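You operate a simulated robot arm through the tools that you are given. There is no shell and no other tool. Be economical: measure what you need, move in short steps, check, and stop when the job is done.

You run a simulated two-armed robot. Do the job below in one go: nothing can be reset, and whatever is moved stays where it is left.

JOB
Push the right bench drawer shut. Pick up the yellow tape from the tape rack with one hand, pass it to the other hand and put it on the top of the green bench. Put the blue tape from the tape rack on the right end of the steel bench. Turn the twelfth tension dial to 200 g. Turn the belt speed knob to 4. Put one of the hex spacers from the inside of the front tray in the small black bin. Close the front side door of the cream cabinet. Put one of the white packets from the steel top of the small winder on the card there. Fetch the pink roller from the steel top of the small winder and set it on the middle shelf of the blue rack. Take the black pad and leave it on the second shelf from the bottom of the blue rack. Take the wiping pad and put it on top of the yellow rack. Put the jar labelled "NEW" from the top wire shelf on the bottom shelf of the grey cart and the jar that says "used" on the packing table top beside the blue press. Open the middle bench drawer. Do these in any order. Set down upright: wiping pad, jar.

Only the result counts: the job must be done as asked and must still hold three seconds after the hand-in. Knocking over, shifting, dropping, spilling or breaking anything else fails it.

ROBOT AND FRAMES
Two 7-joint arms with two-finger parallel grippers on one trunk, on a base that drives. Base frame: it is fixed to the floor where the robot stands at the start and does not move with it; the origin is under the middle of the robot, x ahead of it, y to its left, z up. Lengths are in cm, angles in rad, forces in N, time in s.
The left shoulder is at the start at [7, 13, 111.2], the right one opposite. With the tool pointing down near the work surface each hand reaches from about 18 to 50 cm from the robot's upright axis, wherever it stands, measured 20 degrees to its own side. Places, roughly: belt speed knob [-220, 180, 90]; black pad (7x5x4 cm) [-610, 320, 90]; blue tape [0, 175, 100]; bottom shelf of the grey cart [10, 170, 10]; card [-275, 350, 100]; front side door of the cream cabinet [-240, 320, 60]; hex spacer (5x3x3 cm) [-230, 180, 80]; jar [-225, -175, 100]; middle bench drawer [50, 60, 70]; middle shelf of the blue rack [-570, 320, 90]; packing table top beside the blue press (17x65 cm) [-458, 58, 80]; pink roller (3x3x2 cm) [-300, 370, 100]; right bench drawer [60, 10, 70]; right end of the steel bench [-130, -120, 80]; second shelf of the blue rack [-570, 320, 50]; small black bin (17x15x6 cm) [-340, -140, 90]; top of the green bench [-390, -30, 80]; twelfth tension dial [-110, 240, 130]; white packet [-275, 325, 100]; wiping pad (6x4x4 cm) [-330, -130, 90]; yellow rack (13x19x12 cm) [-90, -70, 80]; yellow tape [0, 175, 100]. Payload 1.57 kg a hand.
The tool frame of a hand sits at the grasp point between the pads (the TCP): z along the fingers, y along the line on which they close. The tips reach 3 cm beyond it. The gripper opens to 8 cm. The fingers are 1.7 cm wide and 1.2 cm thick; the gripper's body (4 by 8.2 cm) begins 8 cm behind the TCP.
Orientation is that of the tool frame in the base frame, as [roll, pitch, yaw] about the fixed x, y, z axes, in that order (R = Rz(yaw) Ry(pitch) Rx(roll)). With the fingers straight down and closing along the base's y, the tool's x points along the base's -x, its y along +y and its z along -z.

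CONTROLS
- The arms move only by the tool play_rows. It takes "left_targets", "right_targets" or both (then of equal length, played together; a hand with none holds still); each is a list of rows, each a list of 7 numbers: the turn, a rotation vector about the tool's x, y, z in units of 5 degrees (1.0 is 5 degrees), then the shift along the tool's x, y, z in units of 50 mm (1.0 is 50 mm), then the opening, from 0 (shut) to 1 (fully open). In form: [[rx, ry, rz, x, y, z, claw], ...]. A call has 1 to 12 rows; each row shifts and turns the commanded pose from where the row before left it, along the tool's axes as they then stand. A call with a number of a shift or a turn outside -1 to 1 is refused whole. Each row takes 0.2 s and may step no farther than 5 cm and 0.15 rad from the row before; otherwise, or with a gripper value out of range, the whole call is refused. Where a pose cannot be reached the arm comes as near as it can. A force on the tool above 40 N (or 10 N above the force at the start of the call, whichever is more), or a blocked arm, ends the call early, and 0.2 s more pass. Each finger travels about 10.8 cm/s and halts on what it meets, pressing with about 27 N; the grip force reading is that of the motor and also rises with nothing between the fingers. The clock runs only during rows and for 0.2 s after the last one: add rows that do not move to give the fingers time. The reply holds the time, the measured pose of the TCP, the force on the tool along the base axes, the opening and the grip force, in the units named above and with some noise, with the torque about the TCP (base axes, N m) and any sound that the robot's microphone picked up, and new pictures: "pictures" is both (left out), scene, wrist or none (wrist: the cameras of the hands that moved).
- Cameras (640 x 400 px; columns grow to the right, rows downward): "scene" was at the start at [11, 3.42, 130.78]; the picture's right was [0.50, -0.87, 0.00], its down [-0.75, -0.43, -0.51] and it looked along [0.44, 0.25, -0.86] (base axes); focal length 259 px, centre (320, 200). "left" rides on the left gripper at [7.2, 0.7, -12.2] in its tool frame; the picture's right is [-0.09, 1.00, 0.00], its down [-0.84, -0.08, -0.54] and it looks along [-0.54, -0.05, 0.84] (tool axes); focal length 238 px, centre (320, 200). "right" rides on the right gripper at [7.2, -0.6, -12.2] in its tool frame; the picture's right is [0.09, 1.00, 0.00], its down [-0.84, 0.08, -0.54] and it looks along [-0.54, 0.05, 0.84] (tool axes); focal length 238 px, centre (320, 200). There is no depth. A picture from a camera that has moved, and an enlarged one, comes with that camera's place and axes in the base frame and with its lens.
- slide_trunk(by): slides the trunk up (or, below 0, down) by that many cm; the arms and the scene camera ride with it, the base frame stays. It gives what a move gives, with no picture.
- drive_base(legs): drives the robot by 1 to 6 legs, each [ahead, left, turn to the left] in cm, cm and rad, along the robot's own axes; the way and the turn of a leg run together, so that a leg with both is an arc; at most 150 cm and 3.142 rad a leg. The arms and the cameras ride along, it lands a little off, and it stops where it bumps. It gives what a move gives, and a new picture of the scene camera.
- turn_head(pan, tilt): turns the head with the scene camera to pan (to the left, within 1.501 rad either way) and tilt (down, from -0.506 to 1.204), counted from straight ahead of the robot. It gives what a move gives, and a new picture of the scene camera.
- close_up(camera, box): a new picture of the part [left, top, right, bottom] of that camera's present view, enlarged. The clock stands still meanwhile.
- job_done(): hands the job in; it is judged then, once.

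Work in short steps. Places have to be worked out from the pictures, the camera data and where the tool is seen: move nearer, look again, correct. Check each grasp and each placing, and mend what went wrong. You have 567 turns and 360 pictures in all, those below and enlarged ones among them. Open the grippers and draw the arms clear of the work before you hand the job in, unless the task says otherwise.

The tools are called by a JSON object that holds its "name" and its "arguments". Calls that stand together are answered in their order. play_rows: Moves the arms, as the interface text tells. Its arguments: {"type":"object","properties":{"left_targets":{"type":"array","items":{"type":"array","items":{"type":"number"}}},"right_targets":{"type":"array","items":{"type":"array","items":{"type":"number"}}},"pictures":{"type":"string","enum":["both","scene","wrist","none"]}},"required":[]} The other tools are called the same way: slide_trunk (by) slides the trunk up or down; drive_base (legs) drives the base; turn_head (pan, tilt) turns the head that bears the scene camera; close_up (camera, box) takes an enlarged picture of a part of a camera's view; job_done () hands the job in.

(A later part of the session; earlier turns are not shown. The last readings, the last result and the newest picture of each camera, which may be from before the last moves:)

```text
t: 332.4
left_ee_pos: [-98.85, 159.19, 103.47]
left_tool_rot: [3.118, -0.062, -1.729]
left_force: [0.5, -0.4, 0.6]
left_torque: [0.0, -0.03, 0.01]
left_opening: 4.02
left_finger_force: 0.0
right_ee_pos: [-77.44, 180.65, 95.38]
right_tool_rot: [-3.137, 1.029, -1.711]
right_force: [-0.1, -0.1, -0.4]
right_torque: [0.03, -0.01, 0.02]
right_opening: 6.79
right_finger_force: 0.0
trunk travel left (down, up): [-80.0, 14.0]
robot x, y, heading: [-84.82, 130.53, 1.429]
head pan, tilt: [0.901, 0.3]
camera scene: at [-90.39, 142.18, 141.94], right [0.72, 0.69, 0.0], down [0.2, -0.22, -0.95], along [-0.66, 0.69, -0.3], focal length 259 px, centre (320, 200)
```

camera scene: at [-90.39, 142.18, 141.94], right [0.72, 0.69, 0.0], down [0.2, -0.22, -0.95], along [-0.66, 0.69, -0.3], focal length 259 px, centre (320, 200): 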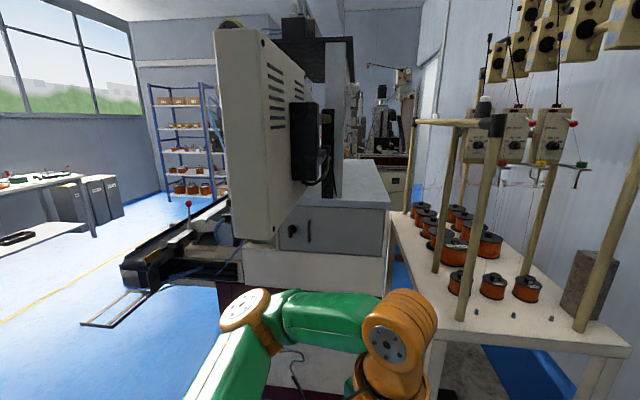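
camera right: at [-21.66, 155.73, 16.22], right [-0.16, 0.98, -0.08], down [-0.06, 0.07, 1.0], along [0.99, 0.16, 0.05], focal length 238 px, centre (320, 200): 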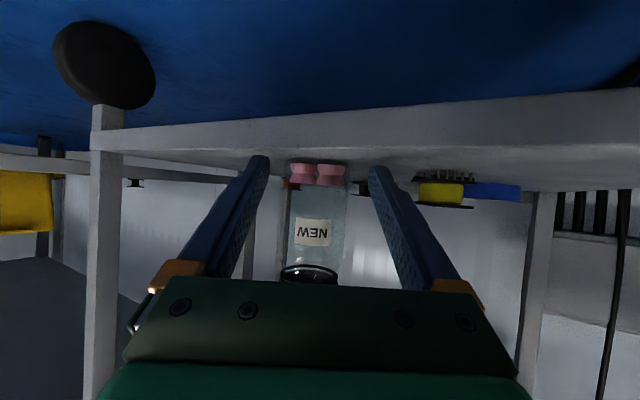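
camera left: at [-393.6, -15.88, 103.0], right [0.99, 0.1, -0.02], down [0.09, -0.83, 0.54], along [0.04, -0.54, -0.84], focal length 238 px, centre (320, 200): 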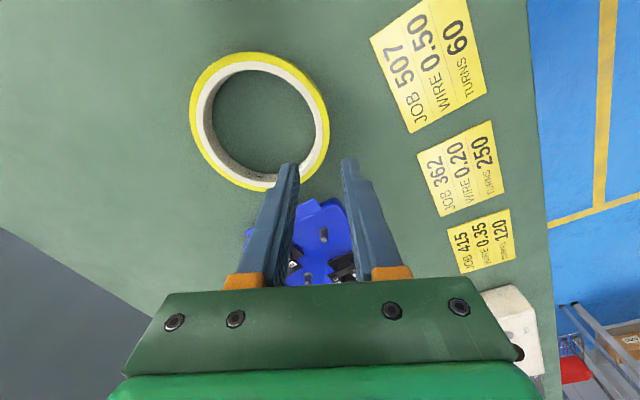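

I go around more to the right, turn to face the dials, and approach.

{"name": "drive_base", "arguments": {"legs": [[15, -12, 0], [0, 0, 0.757], [12, -21, 0]]}}

{"name": "turn_head", "arguments": {"pan": 0.0, "tilt": 0.1}}

```text
t: 337.3
left_ee_pos: [-90.61, 176.48, 103.48]
left_tool_rot: [3.117, -0.061, -0.971]
left_force: [-0.8, 0.4, -0.8]
left_torque: [0.0, 0.0, 0.04]
left_opening: 3.99
left_finger_force: 0.1
right_ee_pos: [-89.77, 206.74, 95.54]
right_tool_rot: [-3.137, 1.031, -0.951]
right_force: [0.3, -0.4, 0.4]
right_torque: [-0.04, 0.01, -0.02]
right_opening: 6.78
right_finger_force: 0.0
trunk travel left (down, up): [-80.0, 14.0]
robot x, y, heading: [-60.4, 165.36, 2.189]
head pan, tilt: [0.901, 0.3]
camera scene: at [-72.58, 169.85, 141.96], right [0.05, 1.0, 0.0], down [0.3, -0.01, -0.95], along [-0.95, 0.05, -0.3], focal length 259 px, centre (320, 200)
```

scene: 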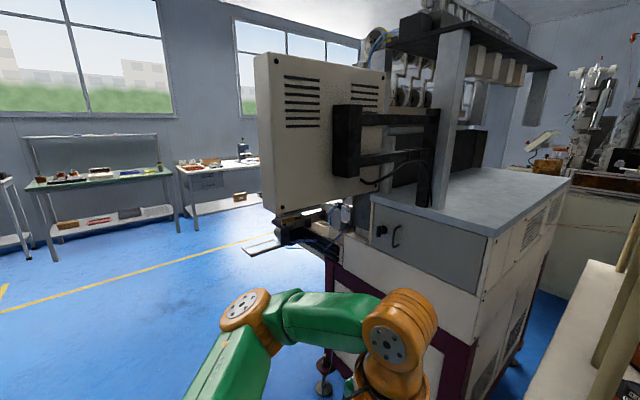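

```text
t: 338.5
left_ee_pos: [-90.37, 176.64, 103.53]
left_tool_rot: [3.115, -0.061, -0.971]
left_force: [-0.3, -0.7, 0.6]
left_torque: [0.01, 0.02, -0.03]
left_opening: 4.0
left_finger_force: 0.1
right_ee_pos: [-89.68, 206.81, 95.48]
right_tool_rot: [-3.141, 1.027, -0.954]
right_force: [1.0, 0.0, -0.2]
right_torque: [-0.02, -0.01, 0.02]
right_opening: 6.82
right_finger_force: 0.1
trunk travel left (down, up): [-80.0, 14.0]
robot x, y, heading: [-60.24, 164.95, 2.193]
head pan, tilt: [0.0, 0.099]
camera scene: at [-68.5, 177.05, 143.83], right [0.81, 0.58, 0.0], down [0.06, -0.08, -0.99], along [-0.58, 0.81, -0.1], focal length 259 px, centre (320, 200)
```

scene: 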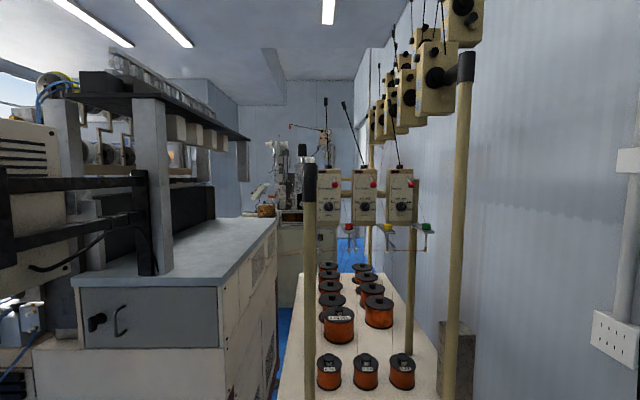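

Now I see the three graduated dials head‑on. I zoom.

{"name": "close_up", "arguments": {"camera": "scene", "box": [290, 140, 450, 250]}}

{"name": "close_up", "arguments": {"camera": "scene", "box": [350, 0, 490, 150]}}

```text
3.64 times, centred on (370, 195) of scene
camera zoom: at [-68.5, 177.05, 143.83], right [0.81, 0.58, 0.0], down [0.06, -0.08, -0.99], along [-0.58, 0.81, -0.1], focal length 941 px, centre (138, 218)
```

zoom: 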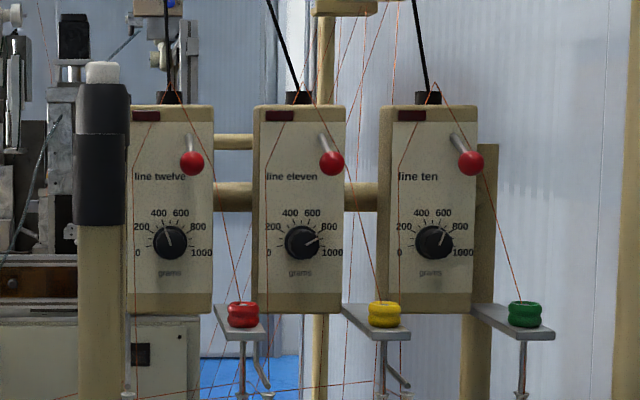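

```text
2.67 times, centred on (420, 75) of scene
camera zoom: at [-68.5, 177.05, 143.83], right [0.81, 0.58, 0.0], down [0.06, -0.08, -0.99], along [-0.58, 0.81, -0.1], focal length 690 px, centre (53, 533)
```

zoom: 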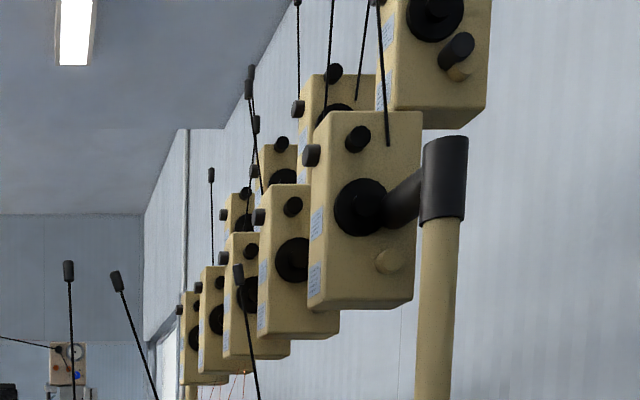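

"Line twelve" is the leftmost; its pointer stands near 430 and must go counter‑clockwise to 200. A wooden post stands 20 cm before it, slightly left, so I'll come in yawed 20° from the right. I raise the trunk and set the right hand horizontal.

{"name": "slide_trunk", "arguments": {"by": 14}}

{"name": "play_rows", "arguments": {"right_targets": [[0, -1, 0, 0, 0, 0, 0.5], [0, -1, 0, 0, 0, 0, 0.5], [0, -1, 0, 0, 0, 0, 0.5], [0, -1, 0, 0, 0, 0, 0.5], [0, -1, 0, 0, 0, 0, 0.5], [0, -1, 0, 0, 0, 0, 0.5], [-1, 0, 0, -0.8, 0, 0, 0.5], [-1, 0, 0, -0.8, 0, 0, 0.5], [-1, 0, 0, -0.8, 0, 0, 0.5], [-1, 0, 0, -0.8, 0, 0, 0.5], [0, 0, 0, -0.8, 0, 0, 0.5], [0, 0, 0, -0.7, 0, 0, 0.5]], "pictures": "both"}}

```text
t: 340.2
left_ee_pos: [-90.59, 176.7, 117.46]
left_tool_rot: [3.114, -0.061, -0.972]
left_force: [-0.3, 0.3, -0.6]
left_torque: [0.0, 0.0, -0.03]
left_opening: 3.99
left_finger_force: 0.0
right_ee_pos: [-89.66, 206.89, 109.51]
right_tool_rot: [3.14, 1.03, -0.954]
right_force: [0.1, -0.1, -0.1]
right_torque: [0.02, 0.0, -0.02]
right_opening: 6.79
right_finger_force: 0.1
trunk travel left (down, up): [-94.0, 0.0]
robot x, y, heading: [-60.23, 165.51, 2.194]
head pan, tilt: [0.0, 0.099]
```

```text
t: 342.8
left_ee_pos: [-90.46, 176.7, 117.44]
left_tool_rot: [3.115, -0.061, -0.974]
left_force: [0.3, 0.9, 0.1]
left_torque: [0.03, 0.03, 0.01]
left_opening: 4.01
left_finger_force: 0.1
right_ee_pos: [-92.01, 203.32, 136.47]
right_tool_rot: [2.782, 1.553, -0.965]
right_force: [0.7, 0.0, 0.3]
right_torque: [0.01, -0.01, 0.03]
right_opening: 3.99
right_finger_force: 0.0
right hand out of reach, approached as far as the arm can: row 5, 6, 8, 9, 10
trunk travel left (down, up): [-94.0, 0.0]
robot x, y, heading: [-60.19, 165.3, 2.186]
head pan, tilt: [0.0, 0.099]
camera scene: at [-68.34, 177.19, 157.82], right [0.82, 0.58, 0.0], down [0.06, -0.08, -0.99], along [-0.58, 0.81, -0.1], focal length 259 px, centre (320, 200)
camera right: at [-81.54, 196.76, 129.27], right [-0.57, -0.82, -0.09], down [0.39, -0.36, 0.85], along [-0.73, 0.44, 0.53], focal length 238 px, centre (320, 200)
```

scene: 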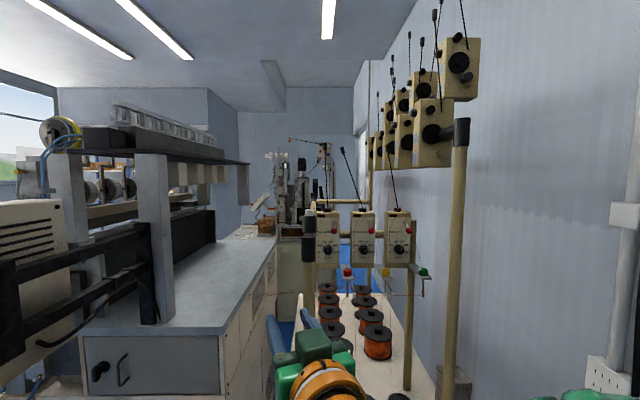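
right: 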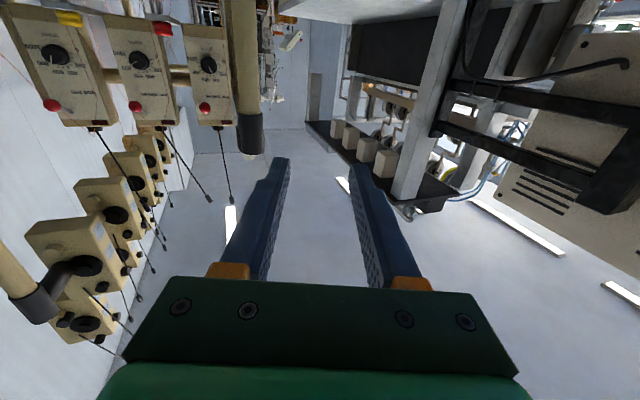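

The hand is horizontal, yawed 20° left. Triangulated dial centre ≈[-114.2,245.3,133.5]. I drive 11 right and 30 ahead so the tool axis points at it past the post.

{"name": "drive_base", "arguments": {"legs": [[0, -11, 0], [27, 0, 0]]}}

{"name": "close_up", "arguments": {"camera": "right", "box": [0, 0, 640, 400]}}

```text
t: 345.5
left_ee_pos: [-96.89, 204.86, 117.63]
left_tool_rot: [3.114, -0.058, -0.973]
left_force: [0.1, 0.6, -0.1]
left_torque: [0.03, 0.0, 0.01]
left_opening: 4.0
left_finger_force: 0.1
right_ee_pos: [-98.64, 231.13, 136.52]
right_tool_rot: [2.818, 1.557, -0.931]
right_force: [-0.5, -0.7, 0.0]
right_torque: [-0.01, 0.0, -0.01]
right_opening: 3.99
right_finger_force: 0.2
trunk travel left (down, up): [-94.0, 0.0]
robot x, y, heading: [-67.1, 193.73, 2.191]
head pan, tilt: [0.0, 0.099]
camera scene: at [-74.88, 205.05, 157.88], right [0.82, 0.58, 0.0], down [0.06, -0.08, -1.0], along [-0.58, 0.81, -0.1], focal length 259 px, centre (320, 200)
```

scene: 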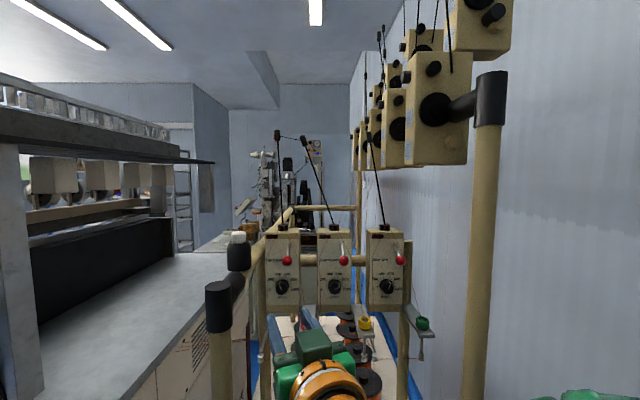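

```text
1.00 times, centred on (320, 200) of right (not enlarged: the box is as wide or as high as the picture)
camera zoom: at [-88.1, 224.73, 129.37], right [-0.57, -0.82, -0.09], down [0.39, -0.36, 0.84], along [-0.72, 0.44, 0.53], focal length 238 px, centre (320, 200)
```

zoom: 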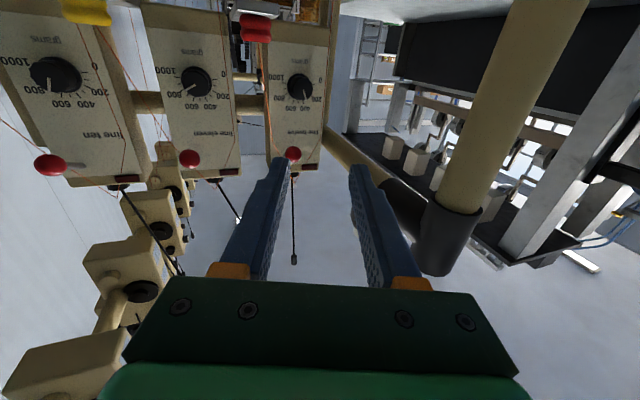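

The dial is 22 cm along the tool axis, 3 cm to the right and 3 below it. I correct, advance 10 cm, and recheck.

{"name": "play_rows", "arguments": {"right_targets": [[0, 0, 0, 0.33, -0.31, 0.3, 0.5], [0, 0, 0, 0.33, -0.31, 0.5, 0.5], [0, 0, 0, 0, 0, 0.6, 0.5], [0, 0, 0, 0, 0, 0.6, 0.5], [0, 0, 0, 0, 0, 0, 0.5]], "pictures": "both"}}

```text
t: 346.7
left_ee_pos: [-97.09, 205.03, 117.5]
left_tool_rot: [3.115, -0.062, -0.973]
left_force: [-0.3, -0.2, -0.9]
left_torque: [0.02, -0.01, -0.01]
left_opening: 3.99
left_finger_force: 0.0
right_ee_pos: [-104.37, 237.95, 133.92]
right_tool_rot: [2.774, 1.552, -0.974]
right_force: [0.1, 0.2, 0.1]
right_torque: [0.04, -0.01, -0.02]
right_opening: 3.99
right_finger_force: 0.0
right hand out of reach, approached as far as the arm can: row 2
trunk travel left (down, up): [-94.0, 0.0]
robot x, y, heading: [-67.05, 193.45, 2.19]
head pan, tilt: [0.0, 0.099]
camera scene: at [-75.1, 205.52, 157.82], right [0.82, 0.58, 0.0], down [0.06, -0.08, -0.99], along [-0.58, 0.81, -0.1], focal length 259 px, centre (320, 200)
camera right: at [-93.97, 231.5, 126.91], right [-0.57, -0.82, -0.09], down [0.39, -0.36, 0.85], along [-0.72, 0.45, 0.53], focal length 238 px, centre (320, 200)
```

scene: 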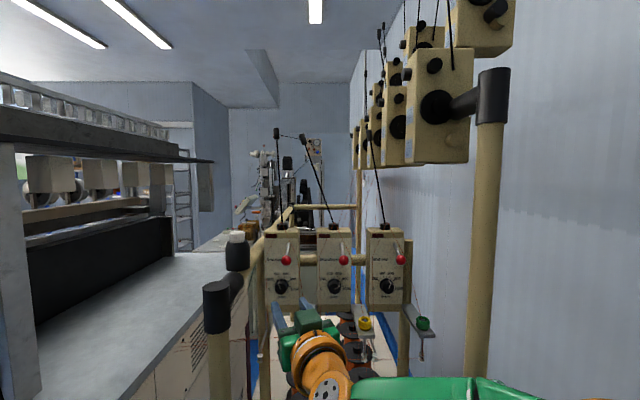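
right: 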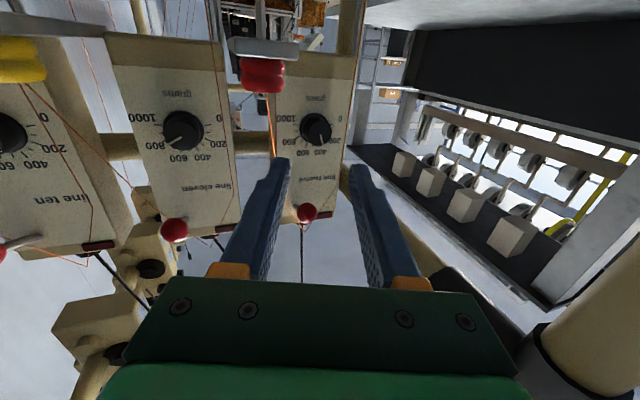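

The dial lies right on the tool axis now. I advance 5 cm and re-measure.

{"name": "play_rows", "arguments": {"right_targets": [[0, 0, 0, 0, 0, 0.5, 0.5], [0, 0, 0, 0, 0, 0.5, 0.5], [0, 0, 0, 0, 0, 0, 0.5]], "pictures": "wrist"}}

```text
t: 347.5
left_ee_pos: [-97.03, 205.08, 117.52]
left_tool_rot: [3.115, -0.058, -0.972]
left_force: [-0.3, 1.6, 0.0]
left_torque: [0.03, -0.01, -0.05]
left_opening: 3.99
left_finger_force: 0.1
right_ee_pos: [-108.46, 240.78, 133.99]
right_tool_rot: [2.827, 1.554, -0.923]
right_force: [-0.2, 0.0, -0.3]
right_torque: [0.02, -0.01, 0.0]
right_opening: 3.99
right_finger_force: 0.1
trunk travel left (down, up): [-94.0, 0.0]
robot x, y, heading: [-66.91, 193.9, 2.181]
head pan, tilt: [0.0, 0.099]
camera right: at [-98.02, 234.22, 126.93], right [-0.57, -0.82, -0.09], down [0.39, -0.36, 0.85], along [-0.72, 0.45, 0.53], focal length 238 px, centre (320, 200)
```

right: 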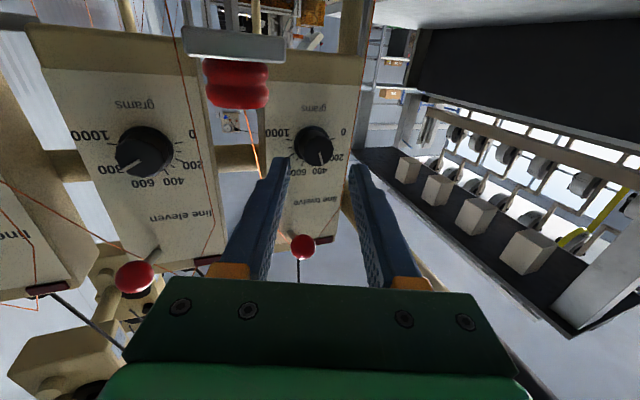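

By triangulation the dial is about 9 cm beyond the TCP. I advance 4 more and look.

{"name": "play_rows", "arguments": {"right_targets": [[0, 0, 0, 0, 0, 0.4, 0.5], [0, 0, 0, 0, 0, 0.4, 0.5], [0, 0, 0, 0, 0, 0, 0.5]], "pictures": "wrist"}}

{"name": "close_up", "arguments": {"camera": "scene", "box": [230, 210, 390, 350]}}

```text
t: 348.3
left_ee_pos: [-97.21, 204.91, 117.42]
left_tool_rot: [3.117, -0.06, -0.974]
left_force: [-0.4, -0.7, -1.0]
left_torque: [-0.04, -0.02, -0.01]
left_opening: 4.0
left_finger_force: 0.1
right_ee_pos: [-110.37, 241.72, 134.15]
right_tool_rot: [2.783, 1.554, -0.963]
right_force: [1.1, -0.3, 0.1]
right_torque: [0.03, 0.04, 0.0]
right_opening: 3.98
right_finger_force: 0.1
right hand out of reach, approached as far as the arm can: row 2
trunk travel left (down, up): [-94.0, 0.0]
robot x, y, heading: [-66.91, 194.3, 2.189]
head pan, tilt: [0.0, 0.099]
camera right: at [-99.97, 235.31, 127.1], right [-0.57, -0.82, -0.09], down [0.39, -0.36, 0.85], along [-0.72, 0.44, 0.53], focal length 238 px, centre (320, 200)
```

right: 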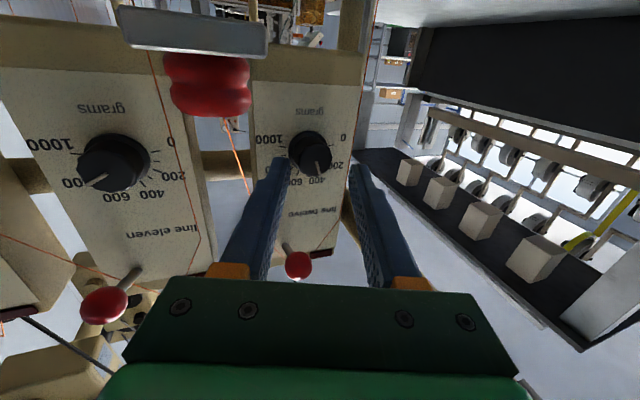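

```text
2.86 times, centred on (310, 280) of scene
camera zoom: at [-75.04, 205.38, 157.84], right [0.82, 0.58, 0.0], down [0.06, -0.08, -1.0], along [-0.58, 0.81, -0.1], focal length 739 px, centre (349, -29)
```

zoom: 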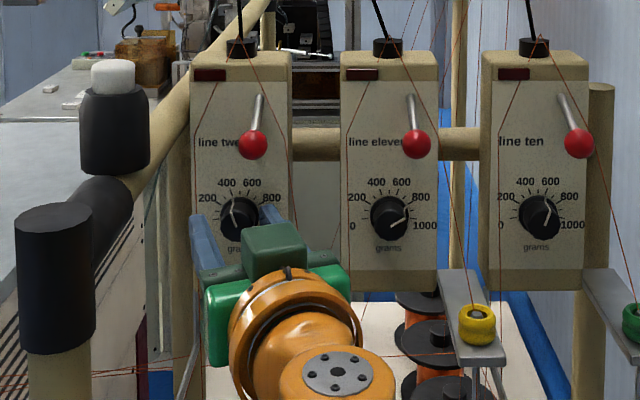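

I need 3–4 cm more reach from the base. First I read the dial closely.

{"name": "close_up", "arguments": {"camera": "right", "box": [250, 100, 370, 260]}}

{"name": "close_up", "arguments": {"camera": "scene", "box": [265, 255, 305, 305]}}

```text
2.50 times, centred on (310, 180) of right
camera zoom: at [-99.97, 235.31, 127.1], right [-0.57, -0.82, -0.09], down [0.39, -0.36, 0.85], along [-0.72, 0.44, 0.53], focal length 596 px, centre (345, 250)
```

zoom: 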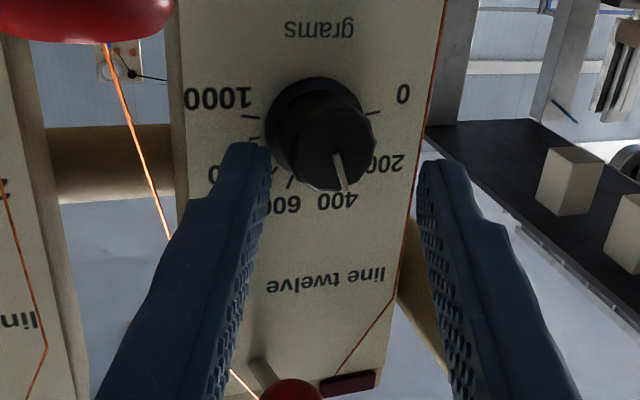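

```text
8.00 times, centred on (285, 280) of scene
camera zoom: at [-75.04, 205.38, 157.84], right [0.82, 0.58, 0.0], down [0.06, -0.08, -1.0], along [-0.58, 0.81, -0.1], focal length 2070 px, centre (600, -440)
```

zoom: 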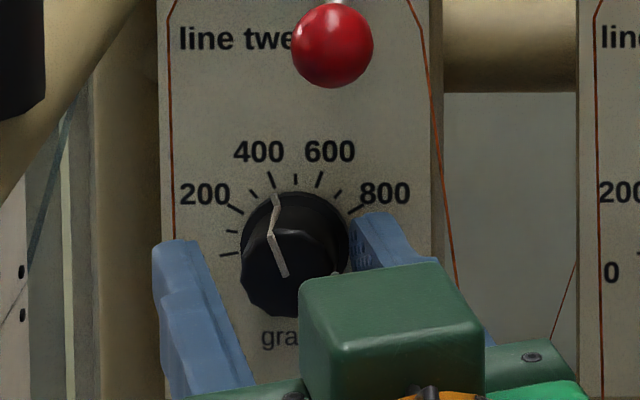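

It reads about 400; 200 lies 40° counter‑clockwise. I open the fingers to 5.2 cm and let the base bring the hand 3.8 cm nearer.

{"name": "play_rows", "arguments": {"right_targets": [[0, 0, 0, 0, 0, 0, 0.65], [0, 0, 0, 0, 0, 0, 0.65]], "pictures": "none"}}

{"name": "drive_base", "arguments": {"legs": [[3.2, 0.6, 0]]}}

{"name": "close_up", "arguments": {"camera": "right", "box": [220, 80, 420, 240]}}

```text
t: 348.9
left_ee_pos: [-97.14, 205.08, 117.62]
left_tool_rot: [3.116, -0.062, -0.972]
left_force: [0.7, 0.1, 0.5]
left_torque: [-0.01, 0.01, 0.0]
left_opening: 3.98
left_finger_force: 0.1
right_ee_pos: [-110.5, 241.76, 134.11]
right_tool_rot: [2.819, 1.551, -0.929]
right_force: [-1.0, -0.2, -0.2]
right_torque: [0.01, -0.01, 0.05]
right_opening: 5.21
right_finger_force: 0.0
trunk travel left (down, up): [-94.0, 0.0]
robot x, y, heading: [-67.26, 194.0, 2.187]
head pan, tilt: [0.0, 0.099]
```

```text
t: 349.7
left_ee_pos: [-97.73, 205.76, 117.69]
left_tool_rot: [3.114, -0.052, -0.973]
left_force: [-0.2, -0.6, -0.2]
left_torque: [0.03, -0.03, -0.01]
left_opening: 3.99
left_finger_force: 0.1
right_ee_pos: [-111.03, 242.52, 134.6]
right_tool_rot: [2.616, 1.56, -1.134]
right_force: [10.7, -10.8, 0.2]
right_torque: [0.08, 0.02, -0.49]
right_opening: 4.96
right_finger_force: 0.0
trunk travel left (down, up): [-94.0, 0.0]
robot x, y, heading: [-68.48, 195.31, 2.179]
head pan, tilt: [0.0, 0.099]
stopped in leg 1: the force on the tool passed its limit at 91 N (the readings are from after the stop); the commanded pose is now the measured one
camera scene: at [-75.47, 205.85, 157.95], right [0.82, 0.58, 0.0], down [0.05, -0.08, -1.0], along [-0.57, 0.81, -0.09], focal length 259 px, centre (320, 200)
```

scene: 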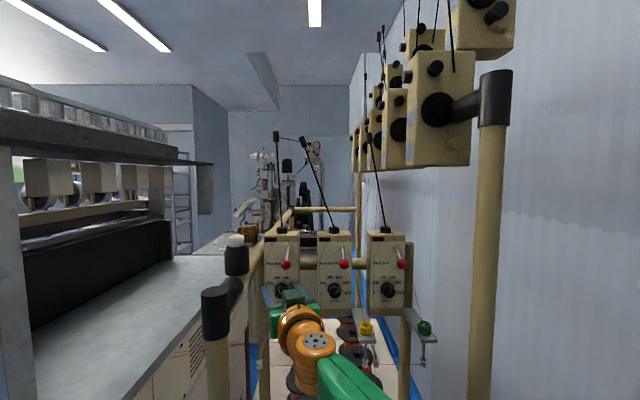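

```text
2.50 times, centred on (320, 160) of right
camera zoom: at [-100.55, 235.92, 127.45], right [-0.57, -0.82, -0.09], down [0.4, -0.36, 0.84], along [-0.72, 0.45, 0.53], focal length 596 px, centre (320, 300)
```

zoom: 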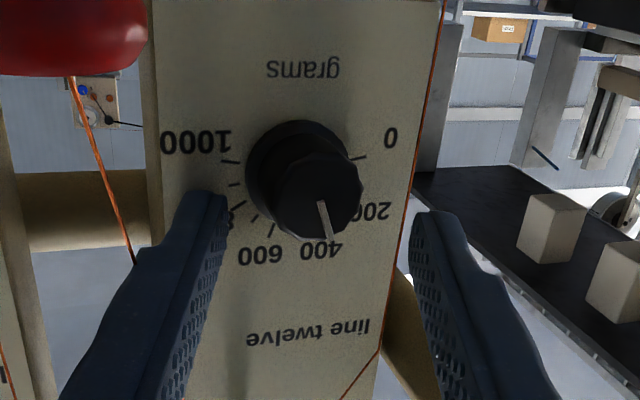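

The right fingertip touched the dial's face plate; the knob is between the fingers. I ease back 5 mm and close on the knob.

{"name": "play_rows", "arguments": {"right_targets": [[0, 0, 0, 0, -0.05, -0.1, 0.65], [0, 0, 0, 0, 0, 0, 0.3], [0, 0, 0, 0, 0, 0, 0.3], [0, 0, 0, 0, 0, 0, 0.3]], "pictures": "none"}}

{"name": "close_up", "arguments": {"camera": "right", "box": [220, 80, 420, 240]}}

```text
t: 350.7
left_ee_pos: [-98.11, 206.13, 117.76]
left_tool_rot: [3.114, -0.054, -0.976]
left_force: [1.1, -2.1, -0.1]
left_torque: [-0.01, 0.0, -0.01]
left_opening: 4.02
left_finger_force: 0.2
right_ee_pos: [-110.75, 242.87, 134.34]
right_tool_rot: [2.671, 1.552, -1.081]
right_force: [6.8, -4.6, -1.7]
right_torque: [0.12, 0.03, -0.33]
right_opening: 2.94
right_finger_force: 39.5
trunk travel left (down, up): [-94.0, 0.0]
robot x, y, heading: [-68.47, 194.68, 2.187]
head pan, tilt: [0.0, 0.099]
```

```text
2.50 times, centred on (320, 160) of right
camera zoom: at [-100.32, 236.32, 127.16], right [-0.57, -0.82, -0.08], down [0.39, -0.36, 0.85], along [-0.72, 0.45, 0.53], focal length 596 px, centre (320, 300)
```

zoom: 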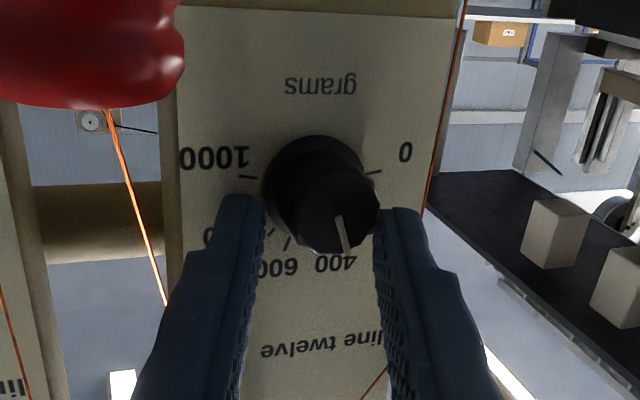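

Gripped (2.9 cm). I rotate 40° counter‑clockwise about the dial's axis in eight rows.

{"name": "play_rows", "arguments": {"right_targets": [[0, 0.342, -0.94, -0.014, 0.005, 0, 0.3], [0, 0.342, -0.94, -0.014, 0.005, 0, 0.3], [0, 0.342, -0.94, -0.014, 0.005, 0, 0.3], [0, 0.342, -0.94, -0.014, 0.005, 0, 0.3], [0, 0.342, -0.94, -0.014, 0.005, 0, 0.3], [0, 0.342, -0.94, -0.014, 0.005, 0, 0.3], [0, 0.342, -0.94, -0.014, 0.005, 0, 0.3], [0, 0.342, -0.94, -0.014, 0.005, 0, 0.3], [0, 0, 0, 0, 0, 0, 0.3]], "pictures": "wrist"}}

{"name": "close_up", "arguments": {"camera": "scene", "box": [255, 255, 315, 315]}}

```text
t: 352.7
left_ee_pos: [-97.95, 206.48, 117.74]
left_tool_rot: [3.112, -0.058, -0.972]
left_force: [1.3, 0.7, 0.5]
left_torque: [0.01, 0.01, 0.01]
left_opening: 4.0
left_finger_force: 0.1
right_ee_pos: [-110.16, 242.16, 133.83]
right_tool_rot: [-1.948, 0.919, 0.589]
right_force: [7.7, 1.3, 3.2]
right_torque: [0.09, 0.05, -0.21]
right_opening: 2.85
right_finger_force: 1.9
right hand out of reach, approached as far as the arm can: row 5, 7
trunk travel left (down, up): [-94.0, 0.0]
robot x, y, heading: [-68.34, 194.96, 2.188]
head pan, tilt: [0.0, 0.099]
camera right: at [-97.05, 237.72, 131.01], right [-0.36, -0.68, -0.63], down [-0.04, -0.67, 0.74], along [-0.93, 0.3, 0.21], focal length 238 px, centre (320, 200)
```

right: 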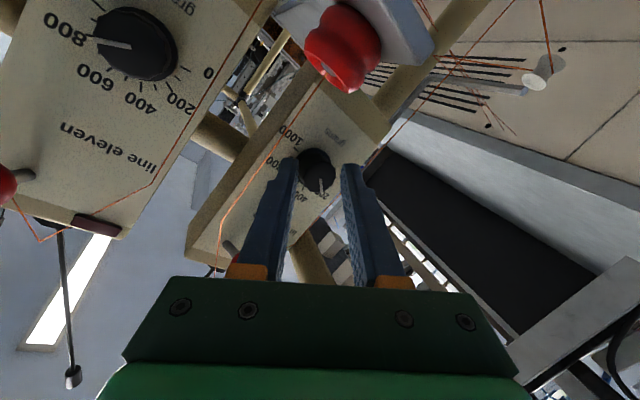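

```text
6.67 times, centred on (285, 285) of scene
camera zoom: at [-75.79, 206.73, 157.86], right [0.82, 0.58, 0.0], down [0.05, -0.08, -1.0], along [-0.57, 0.81, -0.1], focal length 1725 px, centre (553, -367)
```

zoom: 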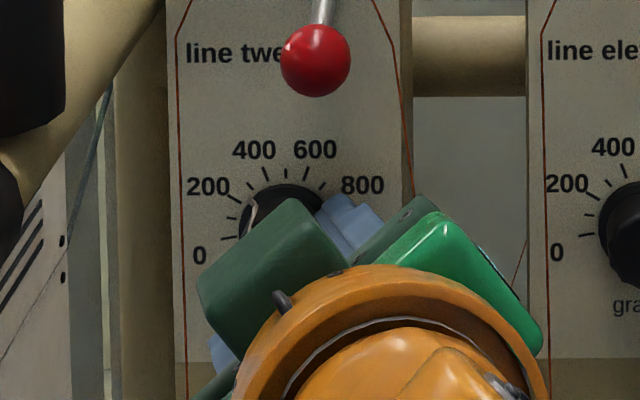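

The fingers have slipped toward the front. I open, retract a few cm and read the dial.

{"name": "play_rows", "arguments": {"right_targets": [[0, 0, 0, 0, 0, -0.3, 0.65], [0, 0, 0, 0, 0, -0.8, 0.65], [0, 0, 0, 0, 0, -0.8, 0.65], [0, 0, 0, 0, 0, 0, 0.65]], "pictures": "none"}}

{"name": "close_up", "arguments": {"camera": "right", "box": [220, 80, 420, 240]}}

{"name": "close_up", "arguments": {"camera": "scene", "box": [255, 255, 315, 315]}}

```text
t: 353.7
left_ee_pos: [-98.57, 206.43, 117.42]
left_tool_rot: [3.116, -0.062, -0.973]
left_force: [-0.2, 0.6, -0.2]
left_torque: [-0.03, 0.0, -0.01]
left_opening: 4.0
left_finger_force: 0.0
right_ee_pos: [-104.01, 236.44, 135.99]
right_tool_rot: [-1.951, 0.874, 0.588]
right_force: [-0.2, 0.1, -0.3]
right_torque: [-0.01, 0.01, 0.0]
right_opening: 5.19
right_finger_force: 0.0
trunk travel left (down, up): [-94.0, 0.0]
robot x, y, heading: [-68.34, 194.94, 2.184]
head pan, tilt: [0.0, 0.099]
```

```text
2.50 times, centred on (320, 160) of right
camera zoom: at [-90.68, 232.01, 133.61], right [-0.34, -0.67, -0.67], down [-0.07, -0.69, 0.72], along [-0.94, 0.29, 0.18], focal length 596 px, centre (320, 300)
```

zoom: 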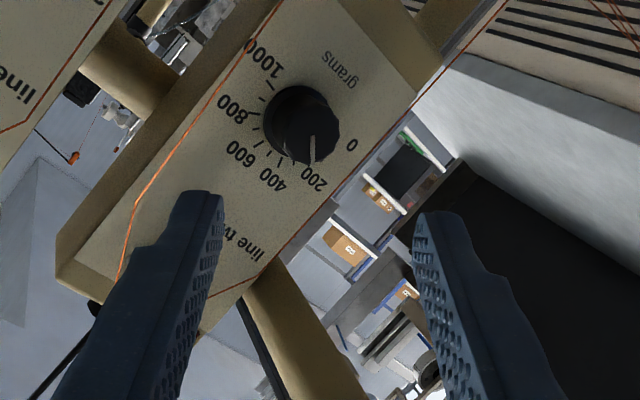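

```text
6.67 times, centred on (285, 285) of scene
camera zoom: at [-76.66, 206.77, 157.81], right [0.82, 0.58, 0.0], down [0.06, -0.08, -0.99], along [-0.57, 0.81, -0.1], focal length 1725 px, centre (553, -367)
```

zoom: 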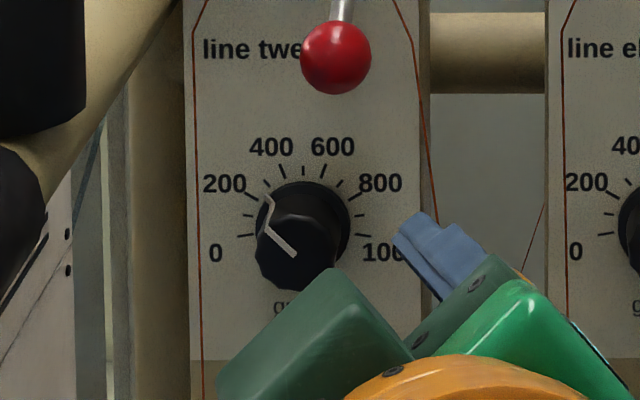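

It now reads near 240. I zoom in tightly to read it exactly.

{"name": "close_up", "arguments": {"camera": "scene", "box": [270, 265, 300, 285]}}

{"name": "close_up", "arguments": {"camera": "right", "box": [290, 90, 350, 160]}}

```text
16.00 times, centred on (285, 275) of scene
camera zoom: at [-76.66, 206.77, 157.81], right [0.82, 0.58, 0.0], down [0.06, -0.08, -0.99], along [-0.57, 0.81, -0.1], focal length 4140 px, centre (880, -1000)
```

zoom: 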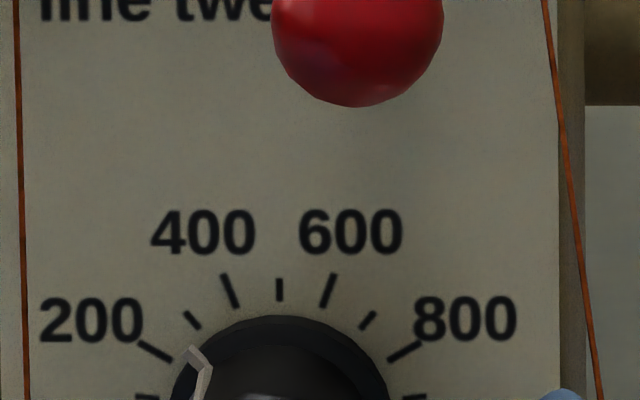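

```text
5.71 times, centred on (320, 125) of right
camera zoom: at [-90.68, 232.01, 133.61], right [-0.34, -0.67, -0.67], down [-0.07, -0.69, 0.72], along [-0.94, 0.29, 0.18], focal length 1362 px, centre (320, 629)
```

zoom: 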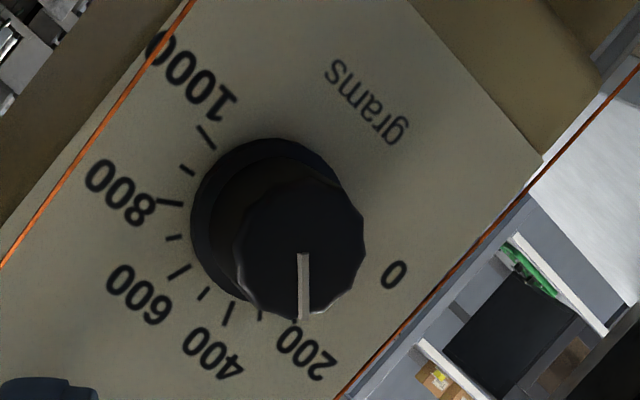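

It reads ≈245, so 9–10° more is needed. I move the base 3 cm ahead for reach, approach again in this orientation and grip.

{"name": "drive_base", "arguments": {"legs": [[3, 0, 0]]}}

{"name": "play_rows", "arguments": {"right_targets": [[0, 0, 0, -0.08, 0, 0.4, 0.65], [0, 0, 0, 0, 0, 0.4, 0.65], [0, 0, 0, 0, 0, 0, 0.65]], "pictures": "wrist"}}

```text
t: 354.6
left_ee_pos: [-99.87, 208.43, 117.64]
left_tool_rot: [3.116, -0.055, -0.974]
left_force: [1.0, -1.0, -0.5]
left_torque: [0.05, 0.04, 0.0]
left_opening: 4.01
left_finger_force: 0.0
right_ee_pos: [-105.33, 238.24, 136.19]
right_tool_rot: [-1.944, 0.873, 0.595]
right_force: [0.2, -0.5, 0.9]
right_torque: [0.0, 0.02, 0.0]
right_opening: 5.21
right_finger_force: 0.0
trunk travel left (down, up): [-94.0, 0.0]
robot x, y, heading: [-70.18, 197.56, 2.185]
head pan, tilt: [0.0, 0.099]
camera scene: at [-77.81, 208.54, 157.9], right [0.82, 0.58, 0.0], down [0.05, -0.08, -1.0], along [-0.57, 0.81, -0.09], focal length 259 px, centre (320, 200)
```

scene: 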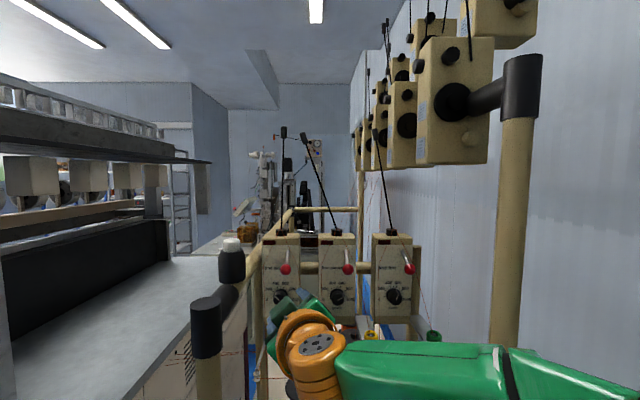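

```text
t: 355.4
left_ee_pos: [-99.99, 208.7, 117.65]
left_tool_rot: [3.116, -0.059, -0.972]
left_force: [-0.8, -0.7, 0.2]
left_torque: [0.02, 0.02, 0.01]
left_opening: 4.04
left_finger_force: 0.0
right_ee_pos: [-108.59, 241.0, 135.37]
right_tool_rot: [-1.949, 0.874, 0.592]
right_force: [-0.2, 0.2, -0.2]
right_torque: [0.0, 0.0, -0.02]
right_opening: 5.2
right_finger_force: 0.1
trunk travel left (down, up): [-94.0, 0.0]
robot x, y, heading: [-70.51, 197.33, 2.188]
head pan, tilt: [0.0, 0.099]
camera right: at [-95.35, 236.6, 133.05], right [-0.33, -0.67, -0.67], down [-0.07, -0.69, 0.72], along [-0.94, 0.29, 0.18], focal length 238 px, centre (320, 200)
```

right: 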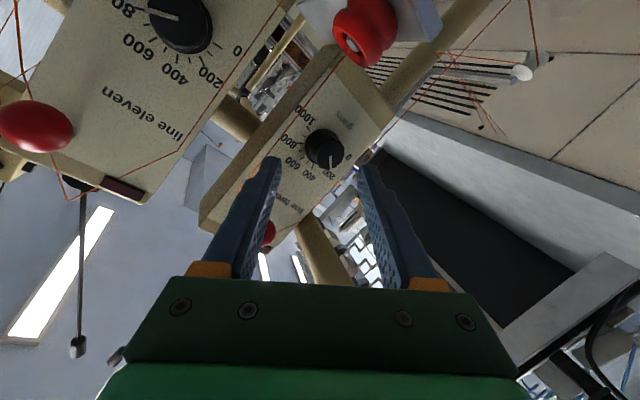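

I advance 2 cm more and check the fit.

{"name": "play_rows", "arguments": {"right_targets": [[0, 0, 0, 0.05, 0.05, 0.4, 0.65], [0, 0, 0, 0, 0, 0, 0.65]], "pictures": "none"}}

{"name": "close_up", "arguments": {"camera": "right", "box": [220, 80, 420, 240]}}

```text
t: 356.0
left_ee_pos: [-100.25, 208.82, 117.53]
left_tool_rot: [3.117, -0.061, -0.974]
left_force: [0.0, -0.4, -0.1]
left_torque: [-0.02, 0.03, -0.01]
left_opening: 4.02
left_finger_force: 0.1
right_ee_pos: [-110.25, 242.29, 134.43]
right_tool_rot: [-1.949, 0.871, 0.589]
right_force: [0.3, 0.1, 0.2]
right_torque: [0.02, -0.01, -0.01]
right_opening: 5.2
right_finger_force: 0.1
trunk travel left (down, up): [-94.0, 0.0]
robot x, y, heading: [-69.75, 197.26, 2.19]
head pan, tilt: [0.0, 0.099]
```

```text
2.50 times, centred on (320, 160) of right
camera zoom: at [-96.96, 237.86, 132.15], right [-0.33, -0.67, -0.66], down [-0.07, -0.69, 0.72], along [-0.94, 0.29, 0.18], focal length 596 px, centre (320, 300)
```

zoom: 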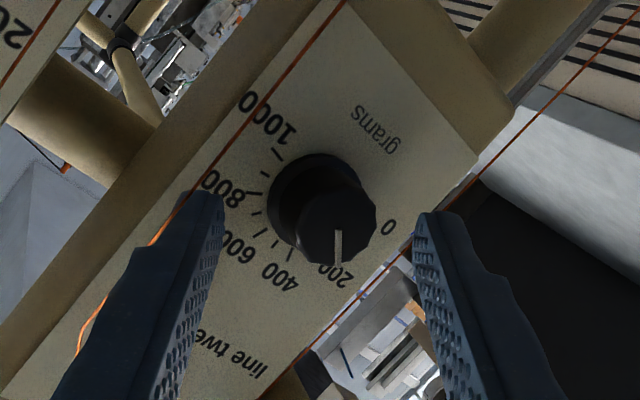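

The knob is between the tips. I advance 1.5 cm and close.

{"name": "play_rows", "arguments": {"right_targets": [[0, 0, 0, 0.03, 0.04, 0.3, 0.65], [0, 0, 0, 0, 0, 0, 0.65], [0, 0, 0, 0, 0, 0, 0.25], [0, 0, 0, 0, 0, 0, 0.25], [0, 0, 0, 0, 0, 0, 0.25]], "pictures": "none"}}

{"name": "close_up", "arguments": {"camera": "right", "box": [220, 80, 420, 240]}}

```text
t: 357.2
left_ee_pos: [-99.86, 208.47, 117.69]
left_tool_rot: [3.114, -0.055, -0.973]
left_force: [-0.3, -0.1, -0.3]
left_torque: [-0.02, -0.01, 0.01]
left_opening: 3.99
left_finger_force: 0.0
right_ee_pos: [-110.79, 242.78, 134.08]
right_tool_rot: [-1.943, 0.874, 0.593]
right_force: [8.2, -7.8, -5.0]
right_torque: [0.09, 0.0, -0.2]
right_opening: 2.94
right_finger_force: 39.5
trunk travel left (down, up): [-94.0, 0.0]
robot x, y, heading: [-70.28, 197.53, 2.186]
head pan, tilt: [0.0, 0.099]
```

```text
2.50 times, centred on (320, 160) of right
camera zoom: at [-97.53, 238.32, 131.72], right [-0.34, -0.67, -0.67], down [-0.07, -0.69, 0.72], along [-0.94, 0.29, 0.19], focal length 596 px, centre (320, 300)
```

zoom: 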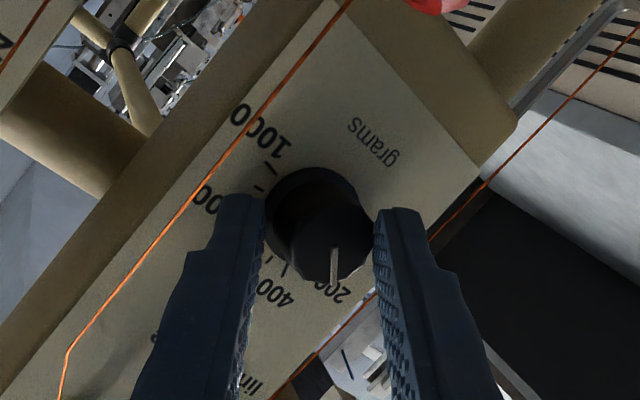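

Gripped again. I turn 10° further counter‑clockwise, release, retract and read.

{"name": "play_rows", "arguments": {"right_targets": [[0, 0.342, -0.94, -0.014, 0.005, 0, 0.25], [0, 0.342, -0.94, -0.014, 0.005, 0, 0.25], [0, 0, 0, 0, 0, 0, 0.25], [0, 0, 0, 0, 0, 0, 0.65], [0, 0, 0, 0, 0, 0, 0.65], [0, 0, 0, 0, 0, -0.4, 0.65], [0, 0, 0, 0, 0, -0.8, 0.65], [0, 0, 0, 0, 0, -0.8, 0.65]], "pictures": "none"}}

{"name": "close_up", "arguments": {"camera": "right", "box": [280, 80, 380, 170]}}

{"name": "close_up", "arguments": {"camera": "scene", "box": [260, 265, 310, 310]}}

```text
t: 359.0
left_ee_pos: [-99.96, 208.49, 117.65]
left_tool_rot: [3.115, -0.059, -0.973]
left_force: [0.5, -0.4, 0.2]
left_torque: [0.02, 0.01, -0.04]
left_opening: 4.01
left_finger_force: 0.0
right_ee_pos: [-103.97, 236.42, 136.93]
right_tool_rot: [-1.942, 0.701, 0.599]
right_force: [-0.6, -0.5, 0.0]
right_torque: [-0.01, 0.0, -0.02]
right_opening: 5.18
right_finger_force: 0.0
trunk travel left (down, up): [-94.0, 0.0]
robot x, y, heading: [-70.26, 197.53, 2.187]
head pan, tilt: [0.0, 0.099]
```

```text
4.44 times, centred on (330, 125) of right
camera zoom: at [-90.49, 232.15, 136.05], right [-0.23, -0.59, -0.77], down [-0.16, -0.76, 0.63], along [-0.96, 0.27, 0.08], focal length 1059 px, centre (276, 533)
```

zoom: 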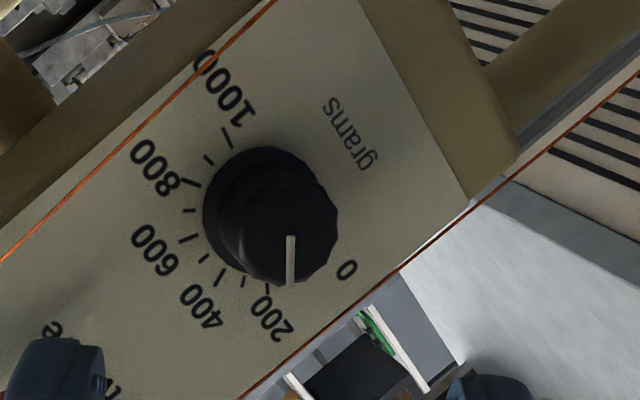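

```text
8.89 times, centred on (285, 288) of scene
camera zoom: at [-77.86, 208.87, 157.87], right [0.82, 0.58, 0.0], down [0.06, -0.08, -1.0], along [-0.57, 0.81, -0.1], focal length 2300 px, centre (631, -578)
```

zoom: 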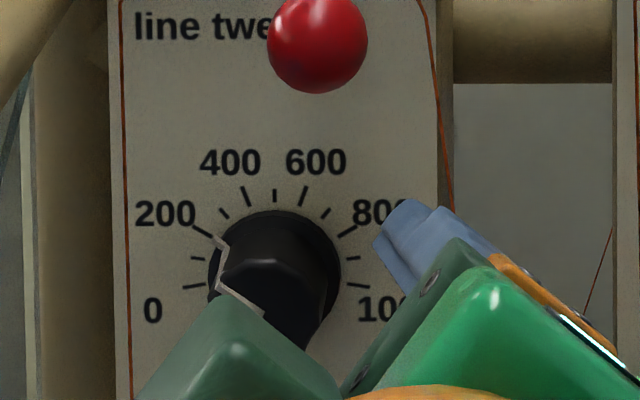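

It now reads ≈200–210, right on the 200 mark. I retract: back the base 45 cm and undo the wrist rotation.

{"name": "drive_base", "arguments": {"legs": [[-45, 0, 0]]}}

{"name": "play_rows", "arguments": {"right_targets": [[0, -0.342, 0.94, 0, 0, 0, 0.5], [0, -0.342, 0.94, 0, 0, 0, 0.5], [0, -0.342, 0.94, 0, 0, 0, 0.5], [0, -0.342, 0.94, 0, 0, 0, 0.5], [0, -0.342, 0.94, 0, 0, 0, 0.5], [0, -0.342, 0.94, 0, 0, 0, 0.5], [0, -0.342, 0.94, 0, 0, 0, 0.5], [0, -0.342, 0.94, 0, 0, 0, 0.5], [0, -0.342, 0.94, 0, 0, 0, 0.5], [0, -0.342, 0.94, 0, 0, 0, 0.5], [1, 0, 0, 0.8, 0, 0, 0.5], [1, 0, 0, 0.8, 0, 0, 0.5]], "pictures": "none"}}

{"name": "play_rows", "arguments": {"right_targets": [[1, 0, 0, 0.8, 0, 0, 0.5], [1, 0, 0, 0.8, 0, 0, 0.5], [0, 1, 0, 0.5, 0, 0, 0.5], [0, 1, 0, 0.5, 0, 0, 0.5], [0, 1, 0, 0, 0, 0, 0.5], [0, 1, 0, 0, 0, 0, 0.5], [0, 1, 0, 0, 0, 0, 0.5], [0, 1, 0, 0, 0, 0, 0.5], [0, 1, 0, 0, 0, 0, 0.5], [0, 1, 0, 0, 0, 0, 0.5], [0, 1, 0, 0, 0, 0, 0.5]], "left_targets": [[0, 0, 0, 0, 0, 0, 0.5], [0, 0, 0, 0, 0, 0, 0.5], [0, 0, 0, 0, 0, 0, 0.5], [0, 0, 0, 0, 0, 0, 0.5], [0.3, 0.68, 0, 0, 0, 0, 0.5], [0, 0, 0, 0, 0, 0, 0.5], [0, 0, 0, 0, 0, 0, 0.5], [0, 0, 0, 0, 0, 0, 0.5], [0, 0, 0, 0, 0, 0, 0.5], [0, 0, 0, 0, 0, 0, 0.5], [0, 0, 0, 0, 0, 0, 0.5]], "pictures": "none"}}

```text
t: 361.7
left_ee_pos: [-74.56, 172.32, 117.48]
left_tool_rot: [3.115, -0.062, -0.976]
left_force: [-1.0, 0.1, 0.2]
left_torque: [-0.01, -0.01, -0.03]
left_opening: 3.97
left_finger_force: 0.0
right_ee_pos: [-78.55, 200.34, 136.56]
right_tool_rot: [-1.95, 0.7, 0.592]
right_force: [-0.5, 0.0, 0.5]
right_torque: [0.02, -0.01, -0.01]
right_opening: 5.2
right_finger_force: 0.1
trunk travel left (down, up): [-94.0, 0.0]
robot x, y, heading: [-44.04, 160.88, 2.187]
head pan, tilt: [0.0, 0.099]
camera scene: at [-52.5, 172.84, 157.8], right [0.82, 0.58, 0.0], down [0.06, -0.08, -0.99], along [-0.57, 0.81, -0.1], focal length 259 px, centre (320, 200)
```

scene: 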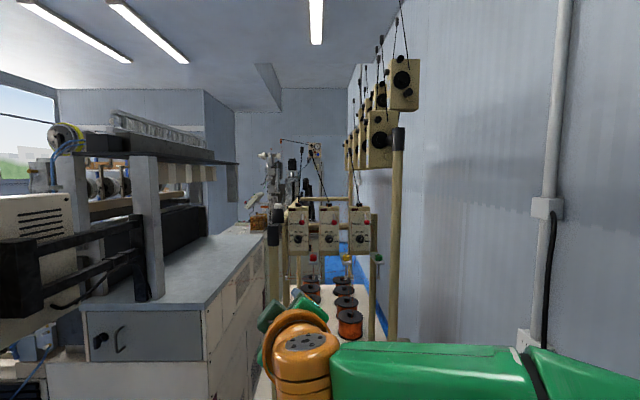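

```text
t: 364.3
left_ee_pos: [-74.47, 172.2, 117.4]
left_tool_rot: [3.119, -0.061, -0.974]
left_force: [-0.1, 0.1, 0.7]
left_torque: [0.02, 0.0, 0.03]
left_opening: 3.99
left_finger_force: 0.1
right_ee_pos: [-78.51, 199.75, 128.63]
right_tool_rot: [3.0, 1.552, -0.926]
right_force: [0.0, -0.7, -1.2]
right_torque: [0.0, -0.02, -0.02]
right_opening: 4.0
right_finger_force: 0.0
trunk travel left (down, up): [-94.0, 0.0]
robot x, y, heading: [-44.11, 160.85, 2.186]
head pan, tilt: [0.0, 0.099]
```

```text
t: 366.7
left_ee_pos: [-74.29, 172.4, 117.5]
left_tool_rot: [-3.141, -0.121, -0.973]
left_force: [-0.9, -0.1, 0.3]
left_torque: [0.02, -0.01, 0.01]
left_opening: 4.0
left_finger_force: 0.1
right_ee_pos: [-78.04, 199.5, 115.74]
right_tool_rot: [3.139, 0.762, -0.959]
right_force: [0.3, -1.0, 0.3]
right_torque: [-0.02, 0.04, 0.0]
right_opening: 4.02
right_finger_force: 0.1
trunk travel left (down, up): [-94.0, 0.0]
robot x, y, heading: [-44.11, 160.98, 2.189]
head pan, tilt: [0.0, 0.099]
```

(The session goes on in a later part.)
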